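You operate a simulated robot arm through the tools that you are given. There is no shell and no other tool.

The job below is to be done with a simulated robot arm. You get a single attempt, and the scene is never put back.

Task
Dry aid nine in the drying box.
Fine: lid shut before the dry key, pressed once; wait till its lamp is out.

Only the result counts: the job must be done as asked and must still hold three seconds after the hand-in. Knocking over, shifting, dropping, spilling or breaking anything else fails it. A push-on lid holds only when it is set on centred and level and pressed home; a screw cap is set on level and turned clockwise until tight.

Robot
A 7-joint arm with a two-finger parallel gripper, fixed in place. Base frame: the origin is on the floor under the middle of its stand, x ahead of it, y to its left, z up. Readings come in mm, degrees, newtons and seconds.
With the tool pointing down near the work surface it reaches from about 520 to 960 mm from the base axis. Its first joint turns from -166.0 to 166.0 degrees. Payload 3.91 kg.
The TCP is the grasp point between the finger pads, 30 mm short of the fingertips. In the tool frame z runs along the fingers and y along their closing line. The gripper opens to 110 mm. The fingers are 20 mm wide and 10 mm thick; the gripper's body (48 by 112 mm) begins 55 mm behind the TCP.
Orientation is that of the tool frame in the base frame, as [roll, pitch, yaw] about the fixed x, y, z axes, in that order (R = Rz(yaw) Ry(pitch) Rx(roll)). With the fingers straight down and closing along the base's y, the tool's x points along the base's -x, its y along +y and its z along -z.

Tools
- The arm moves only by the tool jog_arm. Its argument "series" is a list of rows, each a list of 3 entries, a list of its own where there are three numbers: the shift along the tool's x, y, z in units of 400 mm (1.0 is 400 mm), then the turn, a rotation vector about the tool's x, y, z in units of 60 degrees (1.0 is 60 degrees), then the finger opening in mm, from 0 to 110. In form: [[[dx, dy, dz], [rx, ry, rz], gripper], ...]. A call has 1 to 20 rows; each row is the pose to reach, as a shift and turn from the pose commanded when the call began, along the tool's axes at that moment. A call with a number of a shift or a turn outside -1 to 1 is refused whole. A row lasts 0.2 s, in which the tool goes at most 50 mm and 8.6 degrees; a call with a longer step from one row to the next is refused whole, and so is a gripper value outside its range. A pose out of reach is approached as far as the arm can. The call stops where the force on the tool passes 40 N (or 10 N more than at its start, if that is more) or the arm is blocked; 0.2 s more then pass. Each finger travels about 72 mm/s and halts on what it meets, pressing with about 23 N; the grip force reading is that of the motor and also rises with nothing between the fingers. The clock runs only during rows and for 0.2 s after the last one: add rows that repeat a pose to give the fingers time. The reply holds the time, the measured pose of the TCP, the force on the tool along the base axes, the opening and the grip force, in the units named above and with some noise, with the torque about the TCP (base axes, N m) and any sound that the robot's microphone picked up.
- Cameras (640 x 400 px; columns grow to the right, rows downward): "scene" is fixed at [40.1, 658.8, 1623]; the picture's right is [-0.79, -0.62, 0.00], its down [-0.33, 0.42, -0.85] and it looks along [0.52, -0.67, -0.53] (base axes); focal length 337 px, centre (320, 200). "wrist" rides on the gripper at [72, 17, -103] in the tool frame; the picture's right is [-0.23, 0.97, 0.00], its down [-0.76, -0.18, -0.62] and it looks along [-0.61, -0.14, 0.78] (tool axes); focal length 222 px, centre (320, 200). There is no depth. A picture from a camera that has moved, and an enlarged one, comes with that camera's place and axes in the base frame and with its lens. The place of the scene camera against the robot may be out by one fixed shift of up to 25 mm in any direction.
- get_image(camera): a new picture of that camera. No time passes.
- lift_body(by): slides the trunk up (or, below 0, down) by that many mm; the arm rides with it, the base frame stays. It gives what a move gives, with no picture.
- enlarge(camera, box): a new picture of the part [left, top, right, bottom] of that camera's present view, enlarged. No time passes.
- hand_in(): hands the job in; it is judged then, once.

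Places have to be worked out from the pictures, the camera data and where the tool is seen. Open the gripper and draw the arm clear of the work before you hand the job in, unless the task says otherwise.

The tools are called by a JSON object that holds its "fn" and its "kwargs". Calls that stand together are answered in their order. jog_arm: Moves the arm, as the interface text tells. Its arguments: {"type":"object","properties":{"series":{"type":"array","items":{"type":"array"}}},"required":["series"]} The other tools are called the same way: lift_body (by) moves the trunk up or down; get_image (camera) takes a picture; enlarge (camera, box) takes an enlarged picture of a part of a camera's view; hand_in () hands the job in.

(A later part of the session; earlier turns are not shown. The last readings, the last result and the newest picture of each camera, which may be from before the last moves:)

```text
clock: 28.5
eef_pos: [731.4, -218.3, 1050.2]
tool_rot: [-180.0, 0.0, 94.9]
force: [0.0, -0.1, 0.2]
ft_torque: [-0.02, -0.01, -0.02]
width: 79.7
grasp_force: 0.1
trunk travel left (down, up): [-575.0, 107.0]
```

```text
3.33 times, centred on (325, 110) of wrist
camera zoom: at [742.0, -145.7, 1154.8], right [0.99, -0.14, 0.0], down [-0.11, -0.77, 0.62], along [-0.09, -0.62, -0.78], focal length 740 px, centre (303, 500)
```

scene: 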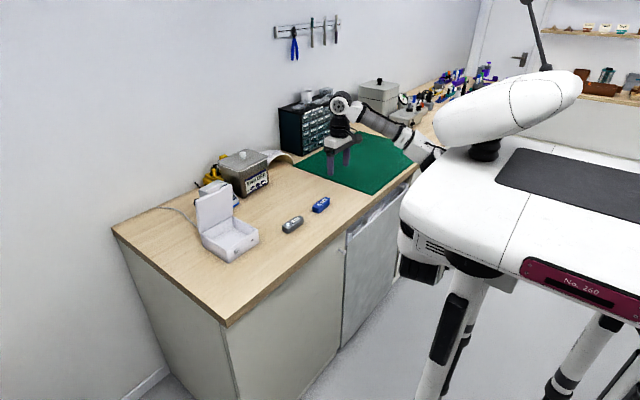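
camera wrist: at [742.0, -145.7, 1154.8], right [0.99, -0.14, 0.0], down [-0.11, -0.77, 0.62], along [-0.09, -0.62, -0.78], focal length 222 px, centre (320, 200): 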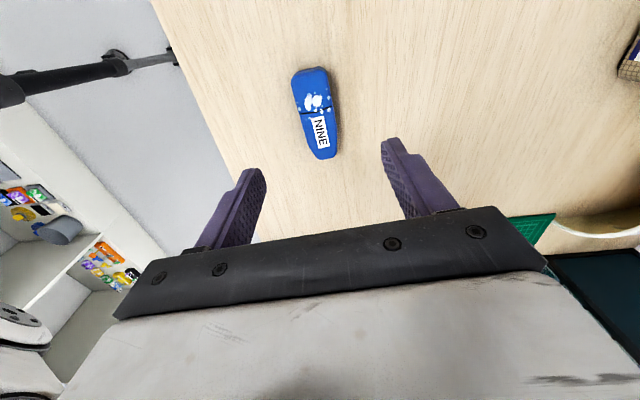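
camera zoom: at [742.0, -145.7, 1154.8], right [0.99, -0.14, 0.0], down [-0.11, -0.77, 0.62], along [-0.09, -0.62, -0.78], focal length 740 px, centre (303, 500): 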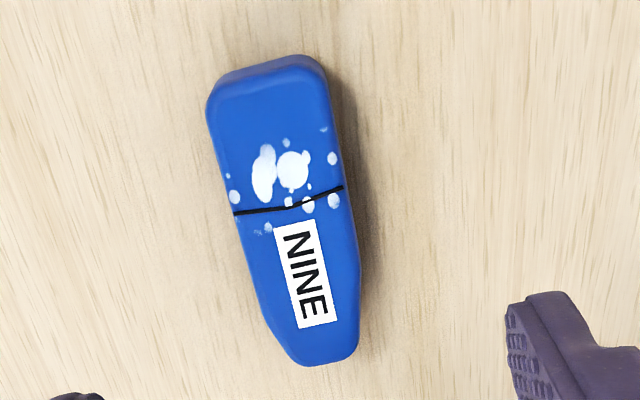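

Combining both views, the aid's grip centre is about (728.5, -219) with its top near z 925. I shift 3 mm and descend to TCP z 936 (fingertips ≈ 906) with the fingers straddling it.

{"fn": "jog_arm", "kwargs": {"series": [[[-0.0011, -0.0074, 0.06], [0, 0, 0], 80], [[-0.0011, -0.0074, 0.12], [0, 0, 0], 80], [[-0.0011, -0.0074, 0.175], [0, 0, 0], 80], [[-0.0011, -0.0074, 0.22], [0, 0, 0], 80], [[-0.0011, -0.0074, 0.25], [0, 0, 0], 80], [[-0.0011, -0.0074, 0.27], [0, 0, 0], 80], [[-0.0011, -0.0074, 0.2855], [0, 0, 0], 80], [[-0.0011, -0.0074, 0.2855], [0, 0, 0], 80]]}}

{"fn": "enlarge", "kwargs": {"camera": "scene", "box": [270, 160, 380, 240]}}

{"fn": "get_image", "kwargs": {"camera": "wrist"}}

```text
clock: 30.3
eef_pos: [728.1, -219.3, 936.7]
tool_rot: [180.0, 0.0, 95.1]
force: [0.1, 0.3, 0.3]
ft_torque: [-0.02, -0.01, 0.0]
width: 80.3
grasp_force: 0.0
trunk travel left (down, up): [-575.0, 107.0]
```

```text
5.00 times, centred on (325, 200) of scene
camera zoom: at [40.1, 658.8, 1623.0], right [-0.79, -0.62, 0.0], down [-0.33, 0.42, -0.85], along [0.52, -0.67, -0.53], focal length 1685 px, centre (295, 200)
```

zoom: 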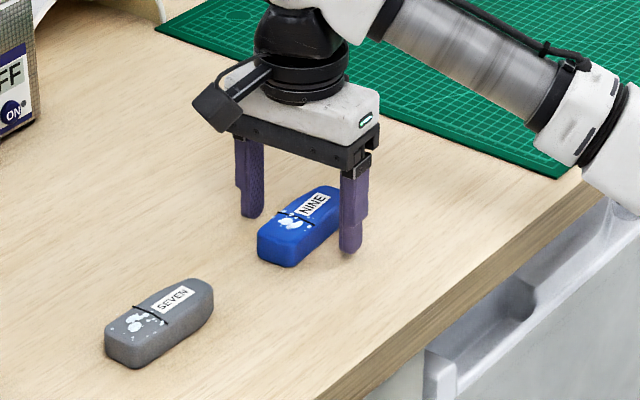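

```text
taken
camera wrist: at [739.2, -146.4, 1040.9], right [0.99, -0.14, 0.0], down [-0.11, -0.77, 0.62], along [-0.09, -0.62, -0.78], focal length 222 px, centre (320, 200)
```

wrist: 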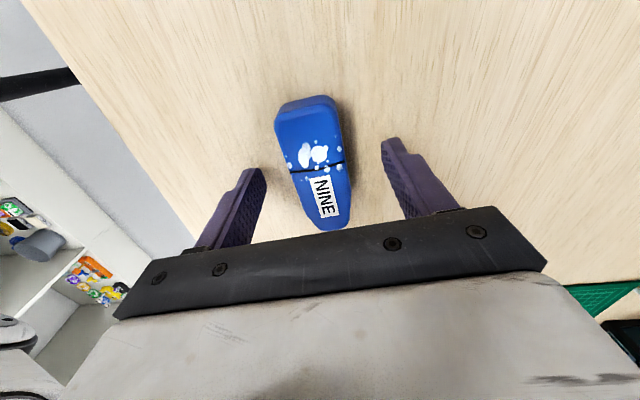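

The aid is centred between the fingertips with no contact. I close the fingers on it.

{"fn": "jog_arm", "kwargs": {"series": [[[0, 0, 0], [0, 0, 0], 60], [[0, 0, 0], [0, 0, 0], 40], [[0, 0, 0], [0, 0, 0], 20], [[0, 0, 0], [0, 0, 0], 10], [[0, 0, 0], [0, 0, 0], 10], [[0, 0, 0], [0, 0, 0], 10]]}}

{"fn": "enlarge", "kwargs": {"camera": "scene", "box": [270, 160, 380, 240]}}

{"fn": "get_image", "kwargs": {"camera": "wrist"}}

```text
clock: 31.7
eef_pos: [729.2, -219.9, 937.1]
tool_rot: [179.9, 0.0, 95.1]
force: [0.1, 0.2, -0.2]
ft_torque: [-0.02, -0.03, 0.0]
width: 35.3
grasp_force: 22.8
trunk travel left (down, up): [-575.0, 107.0]
```

```text
5.00 times, centred on (325, 200) of scene
camera zoom: at [40.1, 658.8, 1623.0], right [-0.79, -0.62, 0.0], down [-0.33, 0.42, -0.85], along [0.52, -0.67, -0.53], focal length 1685 px, centre (295, 200)
```

zoom: 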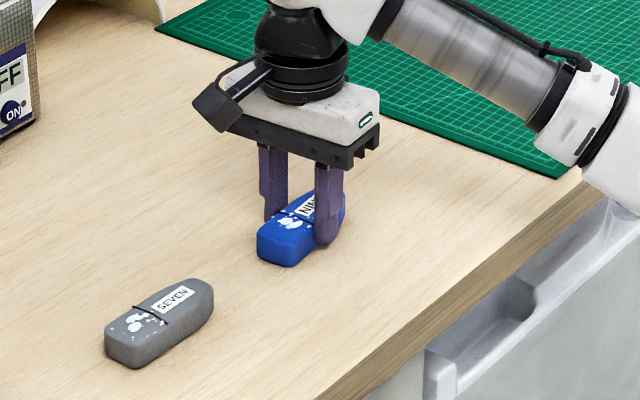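

```text
taken
camera wrist: at [739.2, -146.5, 1040.9], right [0.99, -0.14, 0.0], down [-0.11, -0.77, 0.62], along [-0.09, -0.62, -0.78], focal length 222 px, centre (320, 200)
```

wrist: 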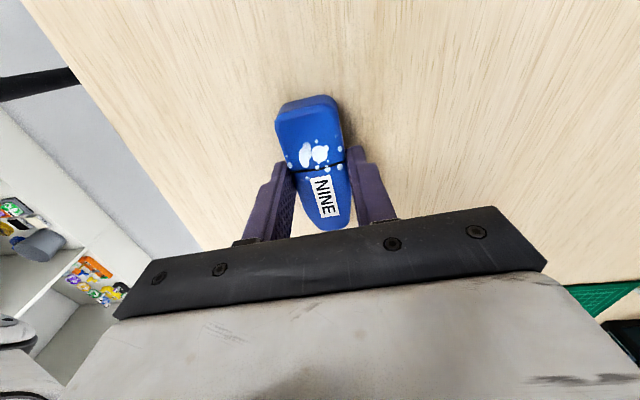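

Aid nine is gripped at 35.3 mm width. I lift it straight up by 190 mm.

{"fn": "jog_arm", "kwargs": {"series": [[[0, 0, -0.02], [0, 0, 0], 10], [[0, 0, -0.06], [0, 0, 0], 10], [[0, 0, -0.12], [0, 0, 0], 10], [[0, 0, -0.21], [0, 0, 0], 10], [[0, 0, -0.3], [0, 0, 0], 10], [[0, 0, -0.39], [0, 0, 0], 10], [[0, 0, -0.475], [0, 0, 0], 10], [[0, 0, -0.475], [0, 0, 0], 10]]}}

{"fn": "get_image", "kwargs": {"camera": "scene"}}

{"fn": "get_image", "kwargs": {"camera": "wrist"}}

```text
clock: 33.5
eef_pos: [729.6, -220.8, 1126.0]
tool_rot: [180.0, 0.0, 95.1]
force: [0.1, 0.3, -1.0]
ft_torque: [-0.02, -0.01, 0.03]
width: 35.3
grasp_force: 23.4
trunk travel left (down, up): [-575.0, 107.0]
```

```text
taken
```

scene: 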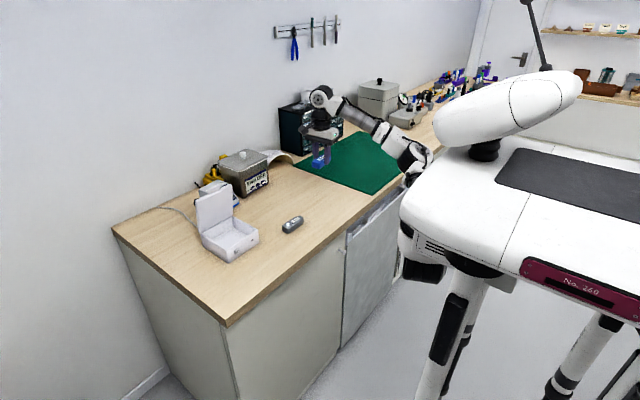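

```text
taken
camera wrist: at [739.3, -147.2, 1230.5], right [0.99, -0.14, 0.0], down [-0.11, -0.77, 0.62], along [-0.09, -0.62, -0.78], focal length 222 px, centre (320, 200)
```

wrist: 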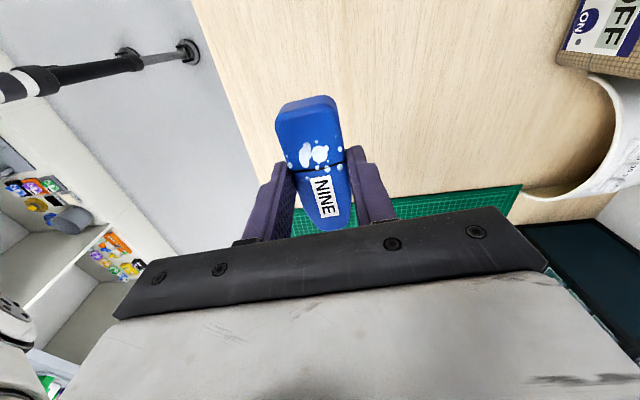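

Aid nine is held firmly. I carry it at height to in front of the open lid, above the box's front half, aligning the hand with the box on the way.

{"fn": "jog_arm", "kwargs": {"series": [[[0.05, 0.007, 0.0], [0, 0, 0.0], 10], [[0.14, 0.02, 0.0], [0, 0, 0.01], 10], [[0.24, 0.035, 0.0], [0, 0, 0.02], 10], [[0.34, 0.05, 0.0], [0, 0, 0.03], 10], [[0.44, 0.065, 0.01], [0, 0, 0.04], 10], [[0.54, 0.079, 0.02], [0, 0, 0.05], 10], [[0.64, 0.093, 0.03], [0, 0, 0.06], 10], [[0.74, 0.108, 0.045], [0, 0, 0.07], 10], [[0.84, 0.122, 0.055], [0, 0, 0.08], 10], [[0.9138, 0.1328, 0.065], [0, 0, 0.085], 10], [[0.9138, 0.1328, 0.065], [0, 0, 0.085], 10]]}}

{"fn": "get_image", "kwargs": {"camera": "scene"}}

{"fn": "get_image", "kwargs": {"camera": "wrist"}}

```text
clock: 35.9
eef_pos: [749.1, 149.2, 1100.1]
tool_rot: [-180.0, 0.0, 90.1]
force: [0.0, -0.6, -0.3]
ft_torque: [-0.01, 0.0, 0.02]
width: 35.1
grasp_force: 22.7
trunk travel left (down, up): [-575.0, 107.0]
```

```text
taken
```

scene: 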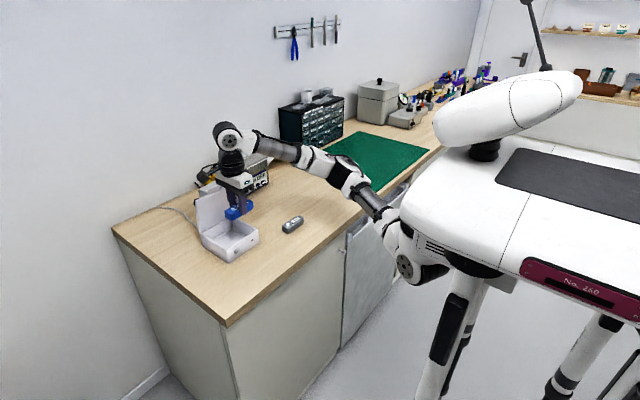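

```text
taken
camera wrist: at [766.7, 221.4, 1204.4], right [0.97, -0.23, 0.0], down [-0.18, -0.76, 0.62], along [-0.14, -0.61, -0.78], focal length 222 px, centre (320, 200)
```

wrist: 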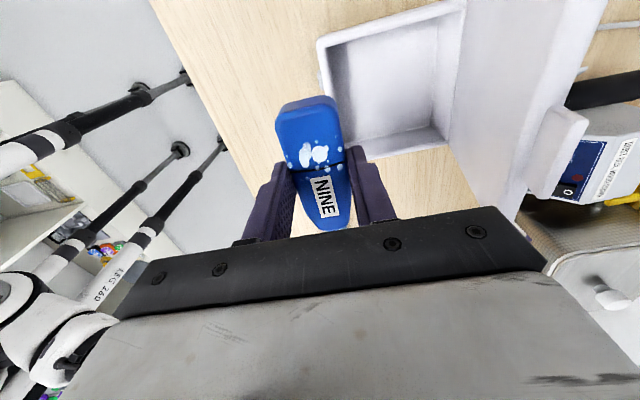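

I enlarge the box in the wrist view to measure the interior and the lid's position relative to the hand.

{"fn": "enlarge", "kwargs": {"camera": "wrist", "box": [300, 0, 620, 200]}}

{"fn": "enlarge", "kwargs": {"camera": "scene", "box": [180, 160, 290, 270]}}

```text
2.00 times, centred on (460, 100) of wrist
camera zoom: at [766.7, 221.4, 1204.4], right [0.97, -0.23, 0.0], down [-0.18, -0.76, 0.62], along [-0.14, -0.61, -0.78], focal length 444 px, centre (40, 400)
```

zoom: 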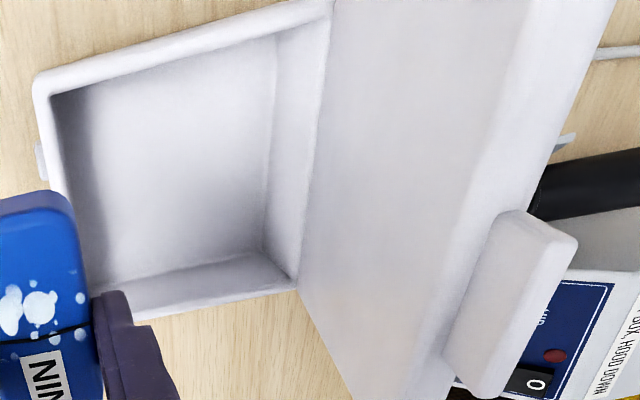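

```text
3.64 times, centred on (235, 215) of scene
camera zoom: at [40.1, 658.8, 1623.0], right [-0.79, -0.62, 0.0], down [-0.33, 0.42, -0.85], along [0.52, -0.67, -0.53], focal length 1225 px, centre (629, 146)
```

zoom: 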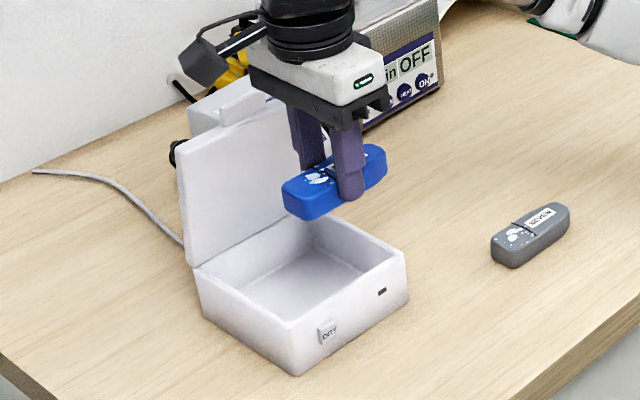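

Interior measured: x 768–883, y 84–202, floor around z 920–925; the open lid's inner face is at x ≈ 866–880. I lower the aid in via a path that stays in front of the lid, to TCP (806, 149, 964).

{"fn": "jog_arm", "kwargs": {"series": [[[0, 0.05, 0.1], [0, 0, 0], 10], [[0, 0.1, 0.2], [0, 0, 0], 10], [[0, 0.1225, 0.25], [0, 0, 0], 10], [[0, 0.1275, 0.275], [0, 0, 0], 10], [[0, 0.135, 0.3], [0, 0, 0], 10], [[0, 0.14, 0.325], [0, 0, 0], 10], [[0, 0.1425, 0.34], [0, 0, 0], 10], [[0, 0.1425, 0.34], [0, 0, 0], 10]]}}

{"fn": "enlarge", "kwargs": {"camera": "scene", "box": [180, 160, 290, 270]}}

{"fn": "get_image", "kwargs": {"camera": "wrist"}}

```text
clock: 37.7
eef_pos: [804.3, 149.1, 964.6]
tool_rot: [179.9, 0.0, 90.0]
force: [-0.3, 0.0, -0.7]
ft_torque: [0.04, 0.01, 0.0]
width: 35.2
grasp_force: 22.6
trunk travel left (down, up): [-575.0, 107.0]
```

```text
3.64 times, centred on (235, 215) of scene
camera zoom: at [40.1, 658.8, 1623.0], right [-0.79, -0.62, 0.0], down [-0.33, 0.42, -0.85], along [0.52, -0.67, -0.53], focal length 1225 px, centre (629, 146)
```

zoom: 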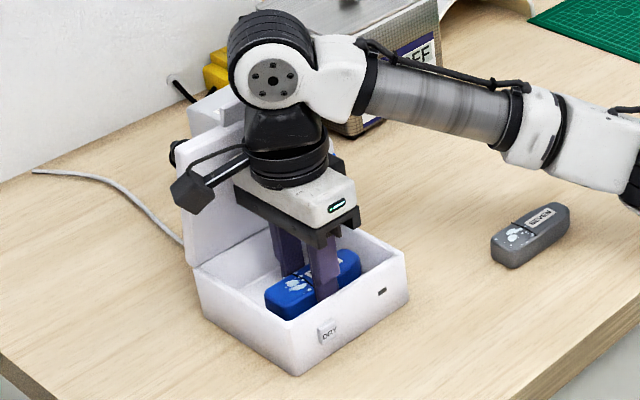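

```text
taken
camera wrist: at [822.8, 221.6, 1068.4], right [0.97, -0.23, 0.0], down [-0.18, -0.76, 0.62], along [-0.14, -0.61, -0.78], focal length 222 px, centre (320, 200)
```

wrist: 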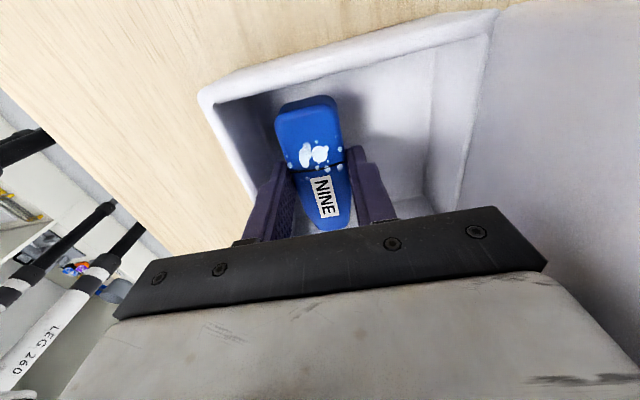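

The aid is inside the box, clear of lid and walls. I lower it in small steps and watch the force for floor contact.

{"fn": "jog_arm", "kwargs": {"series": [[[0, 0, 0.0035], [0, 0, 0], 10], [[0, 0, 0.007], [0, 0, 0], 10], [[0, 0, 0.0105], [0, 0, 0], 10], [[0, 0, 0.0105], [0, 0, 0], 10]]}}

```text
clock: 38.7
eef_pos: [806.5, 149.1, 960.0]
tool_rot: [179.9, 0.0, 90.0]
force: [0.6, -0.6, -1.3]
ft_torque: [0.05, 0.01, 0.0]
width: 35.1
grasp_force: 22.6
trunk travel left (down, up): [-575.0, 107.0]
```

No contact yet at z 960. I lower further in small steps.

{"fn": "jog_arm", "kwargs": {"series": [[[0, 0, 0.0035], [0, 0, 0], 10], [[0, 0, 0.007], [0, 0, 0], 10], [[0, 0, 0.0105], [0, 0, 0], 10], [[0, 0, 0.0105], [0, 0, 0], 10]]}}

{"fn": "enlarge", "kwargs": {"camera": "scene", "box": [190, 200, 270, 270]}}

{"fn": "enlarge", "kwargs": {"camera": "wrist", "box": [190, 0, 510, 240]}}

```text
clock: 39.7
eef_pos: [806.3, 148.6, 955.2]
tool_rot: [180.0, 0.0, 90.0]
force: [-0.2, 0.8, -1.3]
ft_torque: [0.0, 0.0, 0.02]
width: 34.8
grasp_force: 23.2
trunk travel left (down, up): [-575.0, 107.0]
```

```text
5.71 times, centred on (230, 235) of scene
camera zoom: at [40.1, 658.8, 1623.0], right [-0.79, -0.62, 0.0], down [-0.33, 0.42, -0.85], along [0.52, -0.67, -0.53], focal length 1926 px, centre (834, 0)
```

zoom: 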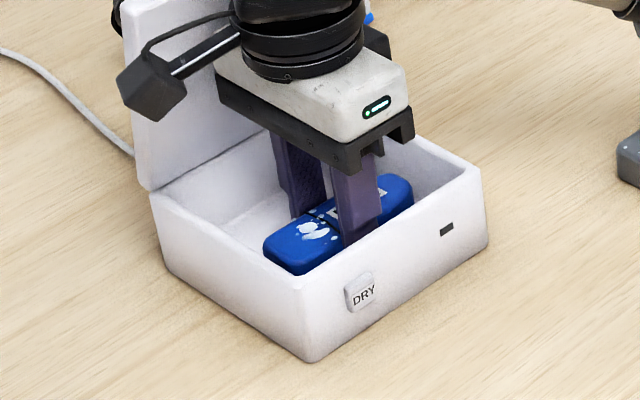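

```text
1.67 times, centred on (350, 120) of wrist
camera zoom: at [823.1, 221.3, 1060.1], right [0.97, -0.23, 0.0], down [-0.18, -0.76, 0.62], along [-0.14, -0.61, -0.78], focal length 370 px, centre (270, 333)
```

zoom: 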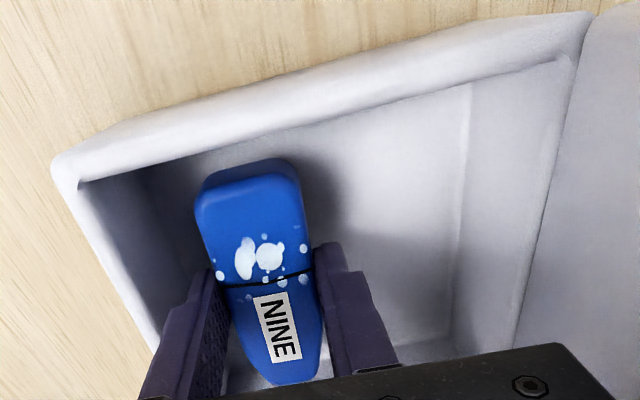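

Still no floor contact at z 955. I keep lowering in small steps.

{"fn": "jog_arm", "kwargs": {"series": [[[0, 0, 0.003], [0, 0, 0], 10], [[0, 0, 0.006], [0, 0, 0], 10], [[0, 0, 0.009], [0, 0, 0], 10], [[0, 0, 0.012], [0, 0, 0], 10], [[0, 0, 0.012], [0, 0, 0], 10]]}}

```text
clock: 40.9
eef_pos: [806.1, 148.3, 951.6]
tool_rot: [179.9, 0.0, 90.1]
force: [-0.3, -0.2, -0.5]
ft_torque: [0.0, 0.0, 0.03]
width: 35.1
grasp_force: 22.9
trunk travel left (down, up): [-575.0, 107.0]
```

No clear contact yet at z 951.6; I continue another few millimetres.

{"fn": "jog_arm", "kwargs": {"series": [[[0, 0, 0.003], [0, 0, 0], 10], [[0, 0, 0.006], [0, 0, 0], 10], [[0, 0, 0.009], [0, 0, 0], 10], [[0, 0, 0.012], [0, 0, 0], 10], [[0, 0, 0.012], [0, 0, 0], 10]]}}

{"fn": "enlarge", "kwargs": {"camera": "wrist", "box": [190, 0, 510, 240]}}

```text
clock: 42.1
eef_pos: [806.0, 148.8, 946.6]
tool_rot: [-180.0, 0.0, 90.1]
force: [0.1, -0.6, 2.9]
ft_torque: [-0.09, 0.03, 0.02]
width: 35.0
grasp_force: 22.9
trunk travel left (down, up): [-575.0, 107.0]
```

```text
1.67 times, centred on (350, 120) of wrist
camera zoom: at [823.1, 221.3, 1051.0], right [0.97, -0.23, 0.0], down [-0.18, -0.76, 0.62], along [-0.14, -0.61, -0.78], focal length 370 px, centre (270, 333)
```

zoom: 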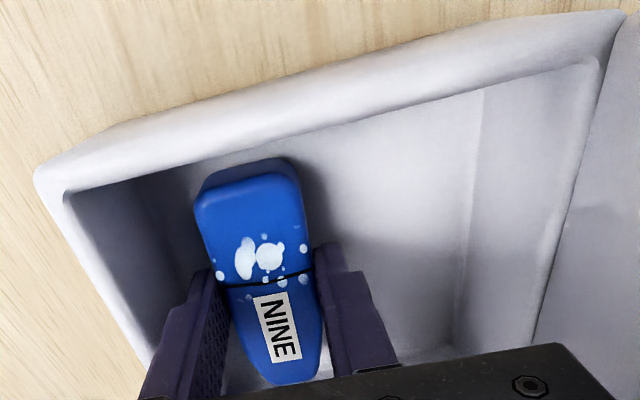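

Contact: +2.9 N at z 946.6, so the aid rests on the floor. I open the fingers just a little (46 mm) to release without touching the walls.

{"fn": "jog_arm", "kwargs": {"series": [[[0, 0, 0], [0, 0, 0], 40], [[0, 0, 0], [0, 0, 0], 46], [[0, 0, 0], [0, 0, 0], 46], [[0, 0, 0], [0, 0, 0], 46]]}}

{"fn": "enlarge", "kwargs": {"camera": "wrist", "box": [190, 0, 510, 240]}}

```text
clock: 43.1
eef_pos: [806.5, 148.8, 947.6]
tool_rot: [179.9, -0.1, 90.0]
force: [0.8, 0.6, 0.7]
ft_torque: [-0.04, 0.02, 0.0]
width: 46.1
grasp_force: 0.0
trunk travel left (down, up): [-575.0, 107.0]
```

```text
1.67 times, centred on (350, 120) of wrist
camera zoom: at [823.2, 221.4, 1050.5], right [0.97, -0.23, 0.0], down [-0.18, -0.76, 0.62], along [-0.14, -0.61, -0.78], focal length 370 px, centre (270, 333)
```

zoom: 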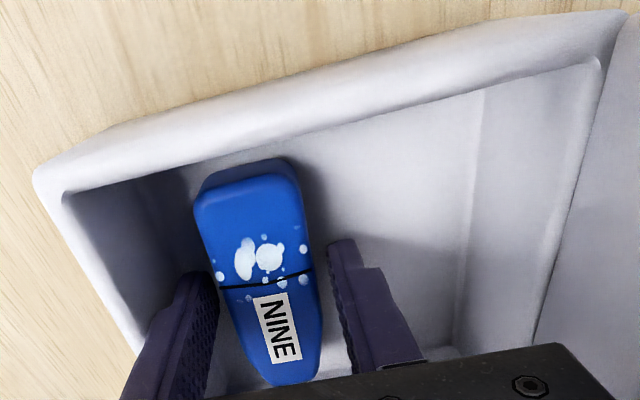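

The aid is released and lies flat. I rise above it, close the fingers, and then withdraw up and away from the lid.

{"fn": "jog_arm", "kwargs": {"series": [[[0, 0, -0.03], [0, 0, 0], 46], [[0, 0, -0.0625], [0, 0, 0], 46], [[0, 0, -0.0625], [0, 0, 0], 25], [[0, 0, -0.0625], [0, 0, 0], 5], [[0, 0, -0.0625], [0, 0, 0], 0], [[0, -0.025, -0.09], [0, 0, 0], 0], [[0, -0.06, -0.16], [0, 0, 0], 0], [[0, -0.12, -0.25], [0, 0, 0], 0], [[0, -0.18, -0.34], [0, 0, 0], 0], [[0, -0.22, -0.44], [0, 0, 0], 0], [[0, -0.22, -0.44], [0, 0, 0], 0]]}}

{"fn": "enlarge", "kwargs": {"camera": "scene", "box": [180, 160, 290, 270]}}

{"fn": "get_image", "kwargs": {"camera": "wrist"}}

```text
clock: 45.5
eef_pos: [717.3, 149.6, 1122.1]
tool_rot: [-179.9, 0.0, 90.0]
force: [-0.4, 0.6, -0.6]
ft_torque: [0.01, -0.03, 0.01]
width: 0.0
grasp_force: 23.0
trunk travel left (down, up): [-575.0, 107.0]
```

```text
3.64 times, centred on (235, 215) of scene
camera zoom: at [40.1, 658.8, 1623.0], right [-0.79, -0.62, 0.0], down [-0.33, 0.42, -0.85], along [0.52, -0.67, -0.53], focal length 1225 px, centre (629, 146)
```

zoom: 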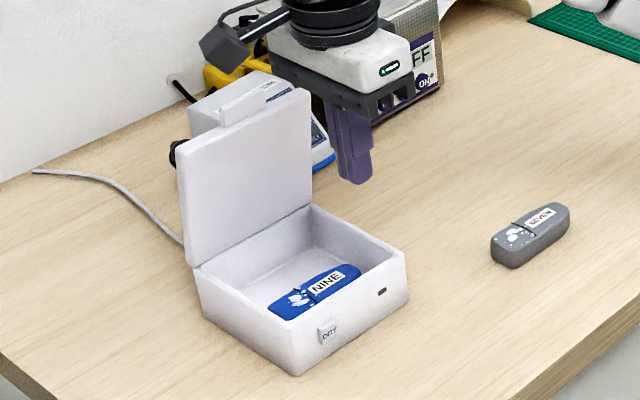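

```text
taken
camera wrist: at [734.6, 222.1, 1226.6], right [0.97, -0.23, 0.0], down [-0.18, -0.76, 0.62], along [-0.14, -0.61, -0.78], focal length 222 px, centre (320, 200)
```

wrist: 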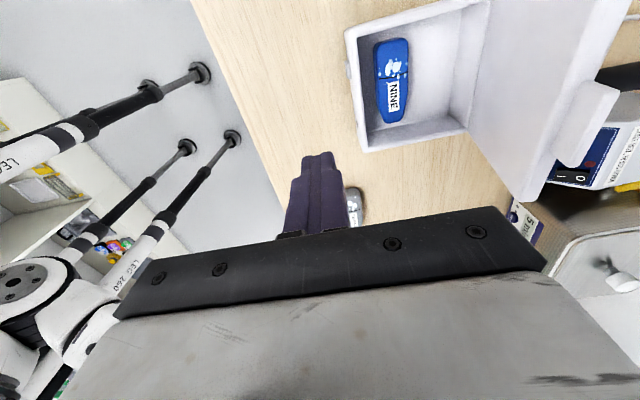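

Aid nine lies in the box, lid still open. I enlarge the wrist view of the lid to locate its upper edge and tab for closing.

{"fn": "enlarge", "kwargs": {"camera": "wrist", "box": [440, 0, 640, 220]}}

{"fn": "enlarge", "kwargs": {"camera": "scene", "box": [195, 170, 265, 240]}}

```text
1.82 times, centred on (540, 110) of wrist
camera zoom: at [734.6, 222.1, 1226.6], right [0.97, -0.23, 0.0], down [-0.18, -0.76, 0.62], along [-0.14, -0.61, -0.78], focal length 404 px, centre (-80, 364)
```

zoom: 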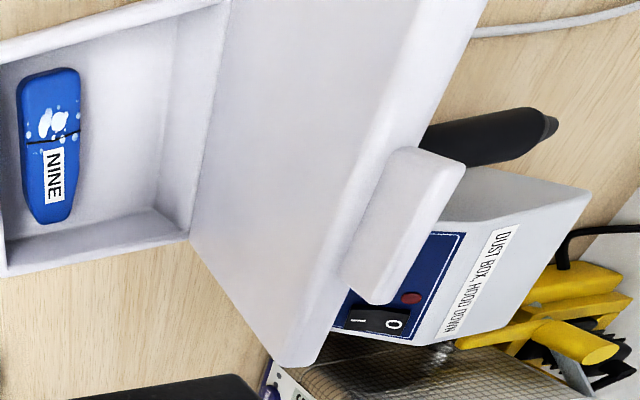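

```text
5.71 times, centred on (230, 205) of scene
camera zoom: at [40.1, 658.8, 1623.0], right [-0.79, -0.62, 0.0], down [-0.33, 0.42, -0.85], along [0.52, -0.67, -0.53], focal length 1926 px, centre (834, 171)
```

zoom: 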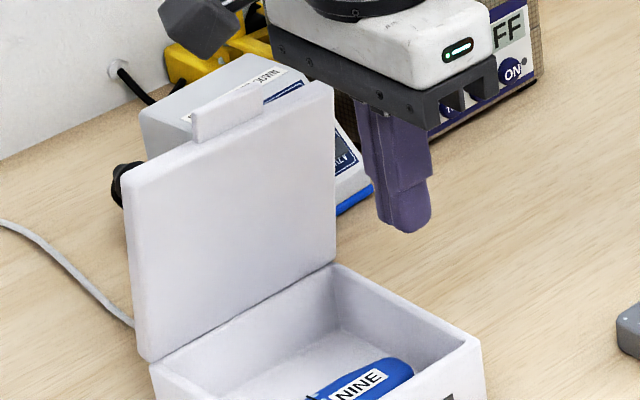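

The tab tip is at about x 863–871, z 1114 (lid ≈ 80° open). I go over the top of the lid and lower the closed fingers just behind the tab, at (905, 144, 1132).

{"fn": "jog_arm", "kwargs": {"series": [[[0, 0, -0.075], [0, 0, 0], 0], [[-0.004, 0, -0.15], [0, 0, 0], 0], [[-0.008, 0.11, -0.15], [0, 0, 0], 0], [[-0.011, 0.22, -0.15], [0, 0, 0], 0], [[-0.014, 0.33, -0.15], [0, 0, 0], 0], [[-0.014, 0.43, -0.15], [0, 0, 0], 0], [[-0.014, 0.469, -0.15], [0, 0, 0], 0], [[-0.014, 0.469, -0.09], [0, 0, 0], 0], [[-0.014, 0.469, -0.05], [0, 0, 0], 0], [[-0.014, 0.469, -0.025], [0, 0, 0], 0], [[-0.014, 0.469, -0.025], [0, 0, 0], 0]]}}

{"fn": "enlarge", "kwargs": {"camera": "scene", "box": [180, 140, 290, 260]}}

{"fn": "get_image", "kwargs": {"camera": "wrist"}}

```text
clock: 47.9
eef_pos: [891.9, 140.2, 1133.2]
tool_rot: [-179.9, -0.1, 90.0]
force: [0.2, -0.3, -0.1]
ft_torque: [0.04, -0.02, 0.0]
width: 0.0
grasp_force: 23.3
out of reach, approached as far as the arm can: row 6, 7, 8, 9, 10, 11
trunk travel left (down, up): [-575.0, 107.0]
```

```text
3.33 times, centred on (235, 200) of scene
camera zoom: at [40.1, 658.8, 1623.0], right [-0.79, -0.62, 0.0], down [-0.33, 0.42, -0.85], along [0.52, -0.67, -0.53], focal length 1123 px, centre (603, 200)
```

zoom: 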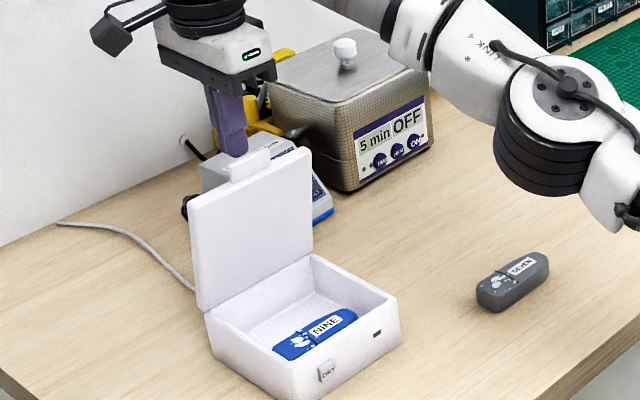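

```text
taken
camera wrist: at [908.7, 213.6, 1237.7], right [0.97, -0.23, 0.0], down [-0.18, -0.76, 0.62], along [-0.14, -0.61, -0.78], focal length 222 px, centre (320, 200)
```

wrist: 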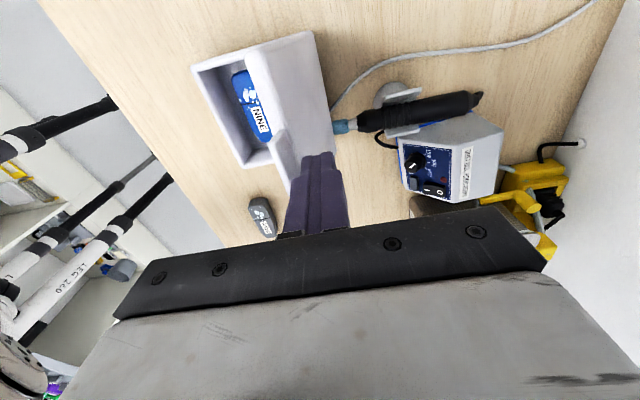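

The arm reached its limit at x 892 but the fingers seem to be right behind the tab. I enlarge to check.

{"fn": "enlarge", "kwargs": {"camera": "scene", "box": [200, 160, 250, 210]}}

{"fn": "enlarge", "kwargs": {"camera": "wrist", "box": [240, 90, 400, 240]}}

```text
8.00 times, centred on (225, 185) of scene
camera zoom: at [40.1, 658.8, 1623.0], right [-0.79, -0.62, 0.0], down [-0.33, 0.42, -0.85], along [0.52, -0.67, -0.53], focal length 2696 px, centre (1080, 320)
```

zoom: 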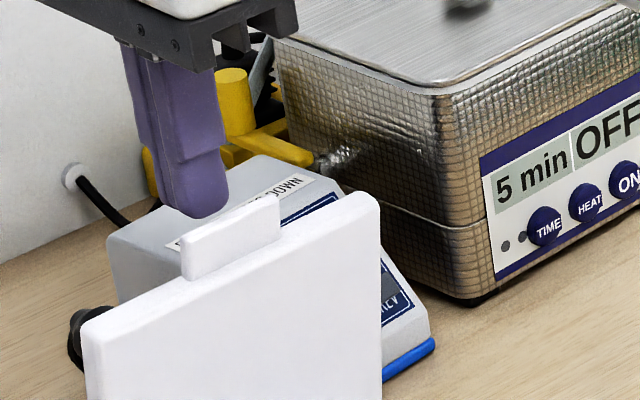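

```text
2.67 times, centred on (320, 165) of wrist
camera zoom: at [908.7, 213.6, 1237.7], right [0.97, -0.23, 0.0], down [-0.18, -0.76, 0.62], along [-0.14, -0.61, -0.78], focal length 592 px, centre (320, 293)
```

zoom: 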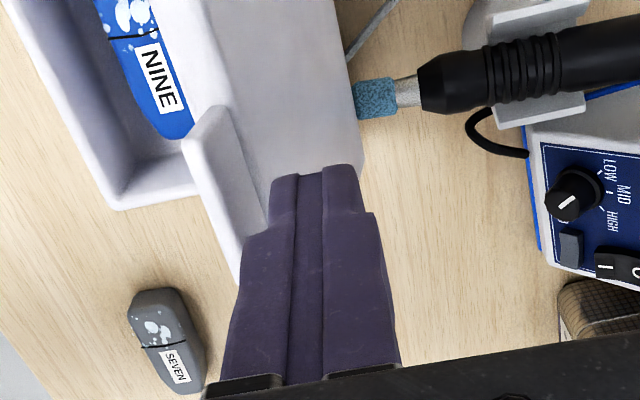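

The fingers are behind the tab, about 9 mm below its tip, with an 11 mm gap. I pull toward the robot along the lid's arc to swing it down to about 50°.

{"fn": "jog_arm", "kwargs": {"series": [[[0, -0.03, 0], [0, 0, 0], 0], [[0, -0.055, 0], [0, 0, 0], 0], [[0, -0.085, 0.005], [0, 0, 0], 0], [[0, -0.115, 0.015], [0, 0, 0], 0], [[0, -0.1425, 0.0275], [0, 0, 0], 0], [[0, -0.17, 0.04], [0, 0, 0], 0], [[0, -0.196, 0.056], [0, 0, 0], 0], [[0, -0.2215, 0.0725], [0, 0, 0], 0], [[0, -0.2215, 0.0725], [0, 0, 0], 0]]}}

{"fn": "enlarge", "kwargs": {"camera": "scene", "box": [180, 140, 290, 260]}}

{"fn": "get_image", "kwargs": {"camera": "wrist"}}

```text
clock: 49.9
eef_pos: [802.3, 141.5, 1104.8]
tool_rot: [180.0, 0.0, 90.1]
force: [0.2, -0.4, 0.2]
ft_torque: [-0.01, 0.04, 0.0]
width: 0.0
grasp_force: 22.7
trunk travel left (down, up): [-575.0, 107.0]
```

```text
3.33 times, centred on (235, 200) of scene
camera zoom: at [40.1, 658.8, 1623.0], right [-0.79, -0.62, 0.0], down [-0.33, 0.42, -0.85], along [0.52, -0.67, -0.53], focal length 1123 px, centre (603, 200)
```

zoom: 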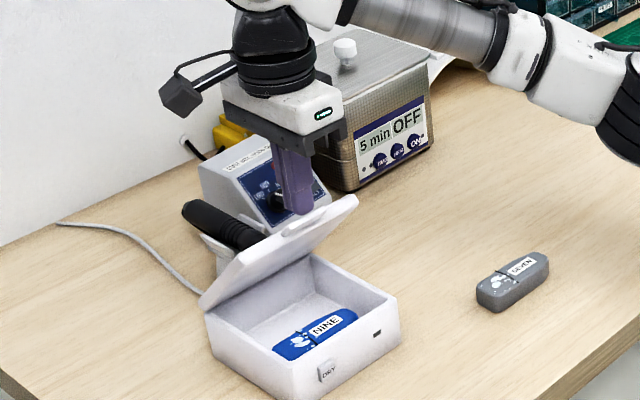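

```text
taken
camera wrist: at [819.3, 214.1, 1209.4], right [0.97, -0.23, 0.0], down [-0.18, -0.76, 0.62], along [-0.14, -0.61, -0.78], focal length 222 px, centre (320, 200)
```

wrist: 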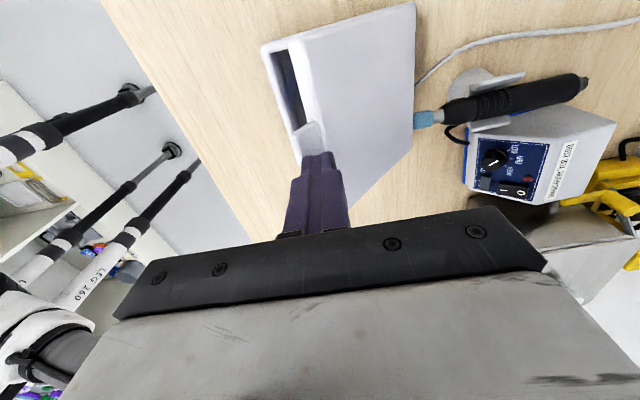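

The lid followed down to roughly 43°. I now press it down along the arc with the fingertips on its upper face until it is nearly shut.

{"fn": "jog_arm", "kwargs": {"series": [[[0, 0.0055, 0.025], [0, 0, 0], 0], [[0, 0.0055, 0.05], [0, 0, 0], 0], [[0, -0.0133, 0.072], [0, 0, 0], 0], [[0, -0.0298, 0.0948], [0, 0, 0], 0], [[0, -0.0445, 0.1195], [0, 0, 0], 0], [[0, -0.057, 0.1445], [0, 0, 0], 0], [[0, -0.067, 0.171], [0, 0, 0], 0], [[0, -0.0748, 0.198], [0, 0, 0], 0], [[0, -0.0795, 0.22], [0, 0, 0], 0], [[0, -0.0818, 0.2375], [0, 0, 0], 0], [[0, -0.0818, 0.2375], [0, 0, 0], 0]]}}

{"fn": "enlarge", "kwargs": {"camera": "scene", "box": [180, 160, 290, 270]}}

{"fn": "get_image", "kwargs": {"camera": "wrist"}}

```text
clock: 52.3
eef_pos: [770.0, 142.7, 1009.9]
tool_rot: [-180.0, 0.0, 90.0]
force: [0.2, 0.3, -0.4]
ft_torque: [0.04, 0.04, 0.01]
width: 0.0
grasp_force: 23.3
trunk travel left (down, up): [-575.0, 107.0]
```

```text
3.64 times, centred on (235, 215) of scene
camera zoom: at [40.1, 658.8, 1623.0], right [-0.79, -0.62, 0.0], down [-0.33, 0.42, -0.85], along [0.52, -0.67, -0.53], focal length 1225 px, centre (629, 146)
```

zoom: 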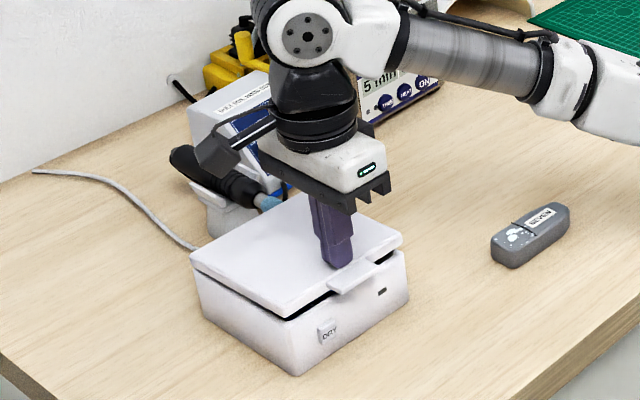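

```text
taken
camera wrist: at [786.6, 214.2, 1114.5], right [0.97, -0.23, 0.0], down [-0.18, -0.76, 0.62], along [-0.14, -0.61, -0.78], focal length 222 px, centre (320, 200)
```

wrist: 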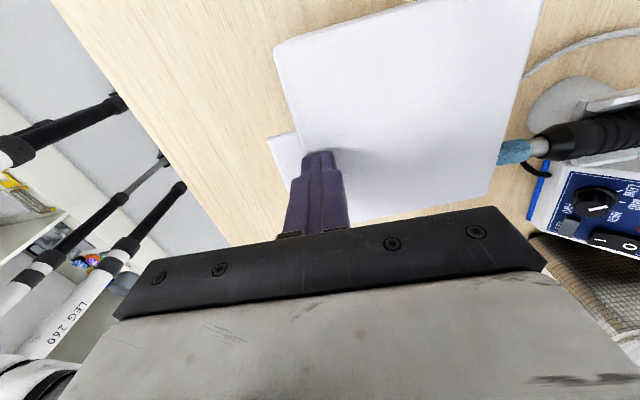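

The lid is nearly shut (about 4°). I press down slowly in small steps to close it fully, watching the force.

{"fn": "jog_arm", "kwargs": {"series": [[[0, 0, 0.005], [0, 0, 0], 0], [[0, 0, 0.01], [0, 0, 0], 0], [[0, 0, 0.015], [0, 0, 0], 0], [[0, 0, 0.0175], [0, 0, 0], 0], [[0, 0, 0.0175], [0, 0, 0], 0]]}}

{"fn": "enlarge", "kwargs": {"camera": "scene", "box": [190, 200, 270, 270]}}

```text
clock: 53.5
eef_pos: [770.4, 142.9, 1003.8]
tool_rot: [-180.0, 0.0, 90.0]
force: [-0.5, -0.7, -0.1]
ft_torque: [0.02, -0.02, -0.01]
width: 0.1
grasp_force: 22.8
trunk travel left (down, up): [-575.0, 107.0]
```

```text
5.71 times, centred on (230, 235) of scene
camera zoom: at [40.1, 658.8, 1623.0], right [-0.79, -0.62, 0.0], down [-0.33, 0.42, -0.85], along [0.52, -0.67, -0.53], focal length 1926 px, centre (834, 0)
```

zoom: 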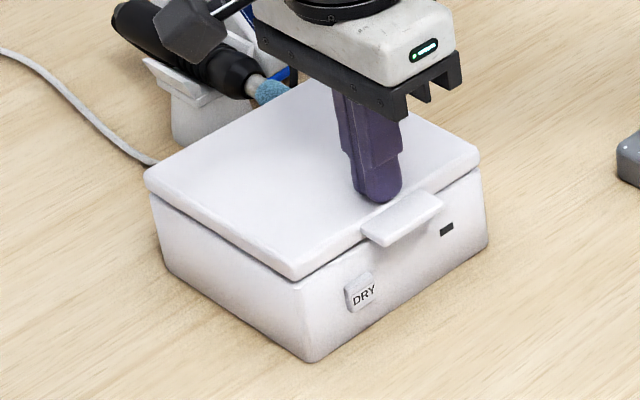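

Only a thin gap remains. I press further in 1 mm steps until the force shows it is fully home.

{"fn": "jog_arm", "kwargs": {"series": [[[0, 0, 0.0025], [0, 0, 0], 0], [[0, 0, 0.005], [0, 0, 0], 0], [[0, 0, 0.0075], [0, 0, 0], 0], [[0, 0, 0.01], [0, 0, 0], 0], [[0, 0, 0.01], [0, 0, 0], 0]]}}

{"fn": "enlarge", "kwargs": {"camera": "scene", "box": [190, 200, 270, 270]}}

```text
clock: 54.7
eef_pos: [769.7, 141.4, 1001.1]
tool_rot: [179.8, -0.2, 90.1]
force: [5.8, 2.3, 15.8]
ft_torque: [0.06, -0.21, 0.02]
width: 0.0
grasp_force: 23.2
trunk travel left (down, up): [-575.0, 107.0]
```

```text
5.71 times, centred on (230, 235) of scene
camera zoom: at [40.1, 658.8, 1623.0], right [-0.79, -0.62, 0.0], down [-0.33, 0.42, -0.85], along [0.52, -0.67, -0.53], focal length 1926 px, centre (834, 0)
```

zoom: 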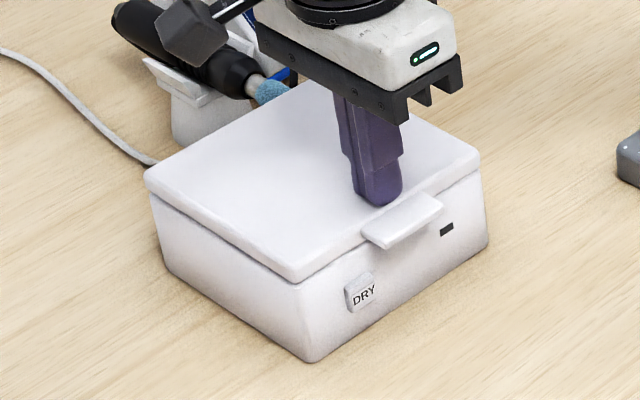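

With 15.8 N at z 1001 the lid is fully home and the gap has vanished. I lift off, retreat, and start turning the hand back toward its original yaw.

{"fn": "jog_arm", "kwargs": {"series": [[[0, 0, -0.03], [0, 0, 0], 0], [[0, 0, -0.1], [0, 0, 0], 0], [[0, 0, -0.2], [0, 0, 0], 0], [[0, 0, -0.275], [0, 0, 0], 0], [[0.012, -0.03, -0.275], [0, 0, -0.14], 0], [[0.024, -0.06, -0.275], [0, 0, -0.28], 0], [[0.036, -0.09, -0.275], [0, 0, -0.42], 0], [[0.048, -0.12, -0.275], [0, 0, -0.56], 0], [[0.06, -0.15, -0.275], [0, 0, -0.7], 0], [[0.072, -0.18, -0.275], [0, 0, -0.84], 0], [[0.0825, -0.2, -0.275], [0, 0, -0.98], 0], [[0.0825, -0.2, -0.275], [0, 0, -0.98], 0]]}}

{"fn": "enlarge", "kwargs": {"camera": "scene", "box": [190, 200, 270, 270]}}

```text
clock: 57.3
eef_pos: [689.1, 174.6, 1109.1]
tool_rot: [180.0, 0.0, 148.9]
force: [0.3, 0.6, -0.1]
ft_torque: [-0.01, -0.02, -0.03]
width: 0.0
grasp_force: 22.8
trunk travel left (down, up): [-575.0, 107.0]
```

```text
5.71 times, centred on (230, 235) of scene
camera zoom: at [40.1, 658.8, 1623.0], right [-0.79, -0.62, 0.0], down [-0.33, 0.42, -0.85], along [0.52, -0.67, -0.53], focal length 1926 px, centre (834, 0)
```

zoom: 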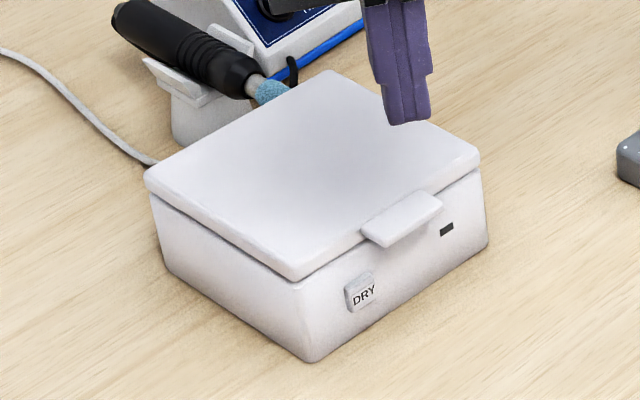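

The lid is shut flush. I finish turning the hand to yaw 180.

{"fn": "jog_arm", "kwargs": {"series": [[[0, 0, 0], [0, 0, -0.13], 0], [[0, 0, 0], [0, 0, -0.26], 0], [[0, 0, 0], [0, 0, -0.39], 0], [[0, 0, 0], [0, 0, -0.518], 0], [[0, 0, 0], [0, 0, -0.518], 0]]}}

```text
clock: 58.5
eef_pos: [689.3, 175.4, 1108.8]
tool_rot: [-180.0, 0.1, 180.0]
force: [-0.9, -0.2, 0.1]
ft_torque: [-0.01, -0.01, 0.02]
width: 0.1
grasp_force: 22.5
trunk travel left (down, up): [-575.0, 107.0]
```

Now I pitch the tool 30° forward and descend to in front of the DRY key.

{"fn": "jog_arm", "kwargs": {"series": [[[0.02, 0, 0.06], [0, -0.1, 0], 0], [[0.02, -0.001, 0.14], [0, -0.2, 0], 0], [[0.01, -0.002, 0.22], [0, -0.3, 0], 0], [[-0.01, -0.002, 0.29], [0, -0.4, 0], 0], [[-0.027, -0.0025, 0.36], [0, -0.5, 0], 0], [[-0.027, -0.0025, 0.36], [0, -0.5, 0], 0]]}}

{"fn": "get_image", "kwargs": {"camera": "wrist"}}

{"fn": "enlarge", "kwargs": {"camera": "scene", "box": [180, 160, 400, 290]}}

```text
clock: 59.9
eef_pos: [699.7, 173.6, 965.7]
tool_rot: [-179.9, 30.1, 180.0]
force: [0.1, 0.1, 0.0]
ft_torque: [0.01, 0.0, 0.0]
width: 0.0
grasp_force: 22.7
trunk travel left (down, up): [-575.0, 107.0]
```

```text
taken
camera wrist: at [586.3, 190.9, 1018.2], right [0.2, 0.97, 0.11], down [0.35, -0.18, 0.92], along [0.92, -0.14, -0.37], focal length 222 px, centre (320, 200)
```

wrist: 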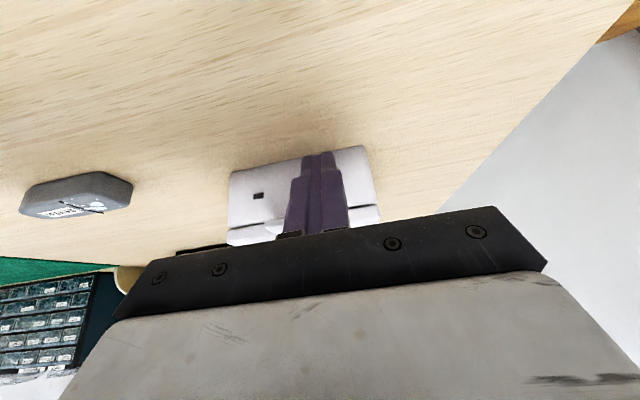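

```text
2.91 times, centred on (290, 225) of scene
camera zoom: at [40.1, 658.8, 1623.0], right [-0.79, -0.62, 0.0], down [-0.33, 0.42, -0.85], along [0.52, -0.67, -0.53], focal length 980 px, centre (407, 127)
```

zoom: 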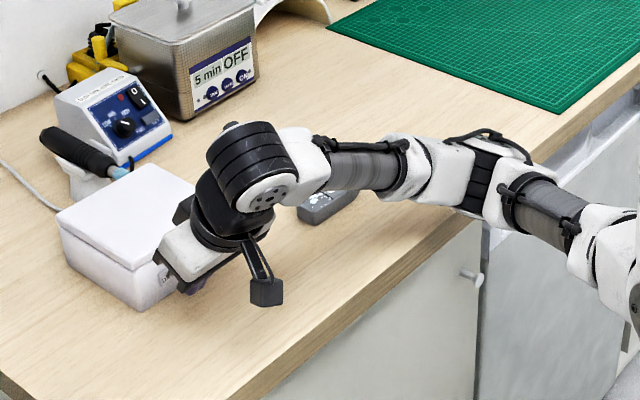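

The lamp position matches my earlier measurement, so the box has not moved. The key face is at x ≈ 753, z ≈ 931. I go to about 10 mm in front of it.

{"fn": "jog_arm", "kwargs": {"series": [[[0.0, 0.001, 0.025], [0, 0, 0], 0], [[-0.012, 0.001, 0.042], [0, 0, 0], 0], [[-0.0243, 0.001, 0.0594], [0, 0, 0], 0], [[-0.0243, 0.001, 0.0594], [0, 0, 0], 0]]}}

{"fn": "get_image", "kwargs": {"camera": "wrist"}}

{"fn": "enlarge", "kwargs": {"camera": "scene", "box": [190, 200, 290, 275]}}

```text
clock: 60.9
eef_pos: [720.1, 174.9, 949.3]
tool_rot: [-179.9, 30.0, 179.9]
force: [0.0, 0.2, -0.2]
ft_torque: [0.0, 0.02, 0.0]
width: 0.0
grasp_force: 22.8
trunk travel left (down, up): [-575.0, 107.0]
```

```text
taken
camera wrist: at [606.7, 190.9, 1003.0], right [0.2, 0.97, 0.11], down [0.35, -0.18, 0.92], along [0.92, -0.14, -0.37], focal length 222 px, centre (320, 200)
```

wrist: 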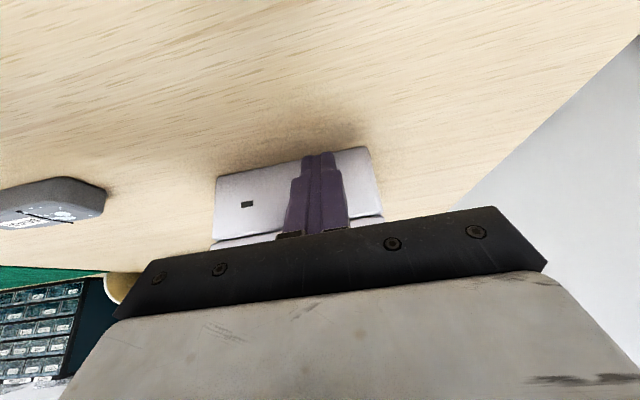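

```text
5.33 times, centred on (240, 238) of scene
camera zoom: at [40.1, 658.8, 1623.0], right [-0.79, -0.62, 0.0], down [-0.33, 0.42, -0.85], along [0.52, -0.67, -0.53], focal length 1797 px, centre (747, 0)
```

zoom: 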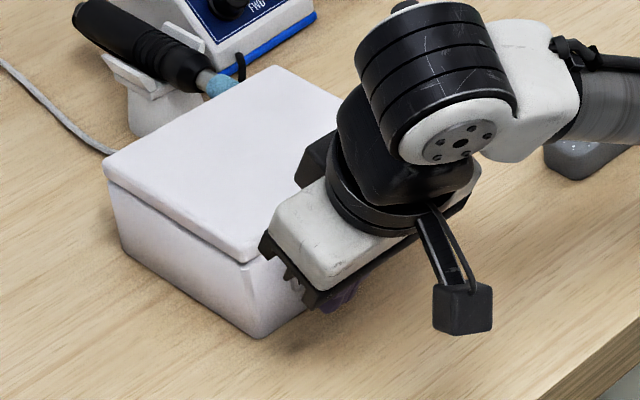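

The fingertip is aligned in front of the key. I advance 6 mm slowly and read the force.

{"fn": "jog_arm", "kwargs": {"series": [[[-0.0043, 0, 0.0025], [0, 0, 0], 0], [[-0.0087, 0, 0.005], [0, 0, 0], 0], [[-0.013, 0, 0.0075], [0, 0, 0], 0], [[-0.013, 0, 0.0075], [0, 0, 0], 0]]}}

```text
clock: 61.9
eef_pos: [727.2, 173.7, 948.5]
tool_rot: [179.9, 30.1, 179.9]
force: [0.5, 0.3, -0.3]
ft_torque: [0.0, 0.01, -0.01]
width: 0.0
grasp_force: 23.0
trunk travel left (down, up): [-575.0, 107.0]
```

No contact yet at TCP x 727. I advance 2 mm more.

{"fn": "jog_arm", "kwargs": {"series": [[[-0.0022, 0, 0.00125], [0, 0, 0], 0], [[-0.0043, 0, 0.0025], [0, 0, 0], 0], [[-0.0043, 0, 0.0025], [0, 0, 0], 0]]}}

```text
clock: 62.7
eef_pos: [729.0, 174.7, 949.3]
tool_rot: [-180.0, 30.0, 179.9]
force: [0.4, -0.5, 0.0]
ft_torque: [0.04, 0.02, 0.02]
width: 0.1
grasp_force: 22.6
trunk travel left (down, up): [-575.0, 107.0]
```

Still free. I advance another 2 mm.

{"fn": "jog_arm", "kwargs": {"series": [[[-0.0022, 0, 0.00125], [0, 0, 0], 0], [[-0.0043, 0, 0.0025], [0, 0, 0], 0], [[-0.0043, 0, 0.0025], [0, 0, 0], 0]]}}

{"fn": "enlarge", "kwargs": {"camera": "wrist", "box": [200, 130, 400, 250]}}

```text
clock: 63.5
eef_pos: [731.1, 174.5, 949.8]
tool_rot: [180.0, 30.0, 179.8]
force: [-1.1, 0.6, -0.5]
ft_torque: [0.02, 0.0, 0.0]
width: 0.0
grasp_force: 23.1
trunk travel left (down, up): [-575.0, 107.0]
```

```text
3.20 times, centred on (300, 190) of wrist
camera zoom: at [616.6, 191.3, 1003.3], right [0.2, 0.97, 0.11], down [0.35, -0.18, 0.92], along [0.92, -0.14, -0.37], focal length 711 px, centre (384, 232)
```

zoom: 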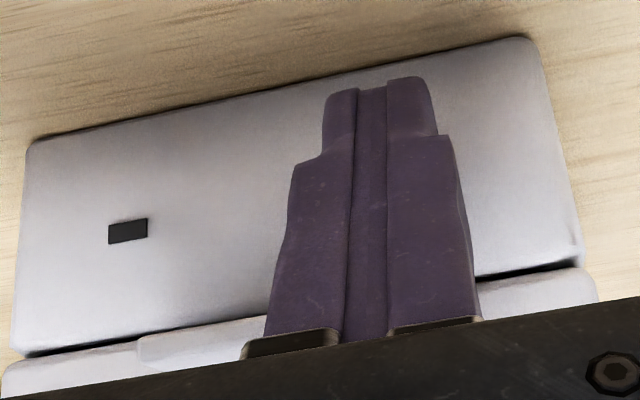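

No clear contact yet, lamp dark. I advance 2 mm more.

{"fn": "jog_arm", "kwargs": {"series": [[[-0.0022, 0, 0.00125], [0, 0, 0], 0], [[-0.0043, 0, 0.0025], [0, 0, 0], 0], [[-0.0043, 0, 0.0025], [0, 0, 0], 0]]}}

```text
clock: 64.3
eef_pos: [733.6, 174.7, 948.4]
tool_rot: [-180.0, 30.0, 180.0]
force: [-1.2, -0.9, -0.5]
ft_torque: [-0.04, 0.02, 0.0]
width: 0.2
grasp_force: 22.6
trunk travel left (down, up): [-575.0, 107.0]
heard: click
```

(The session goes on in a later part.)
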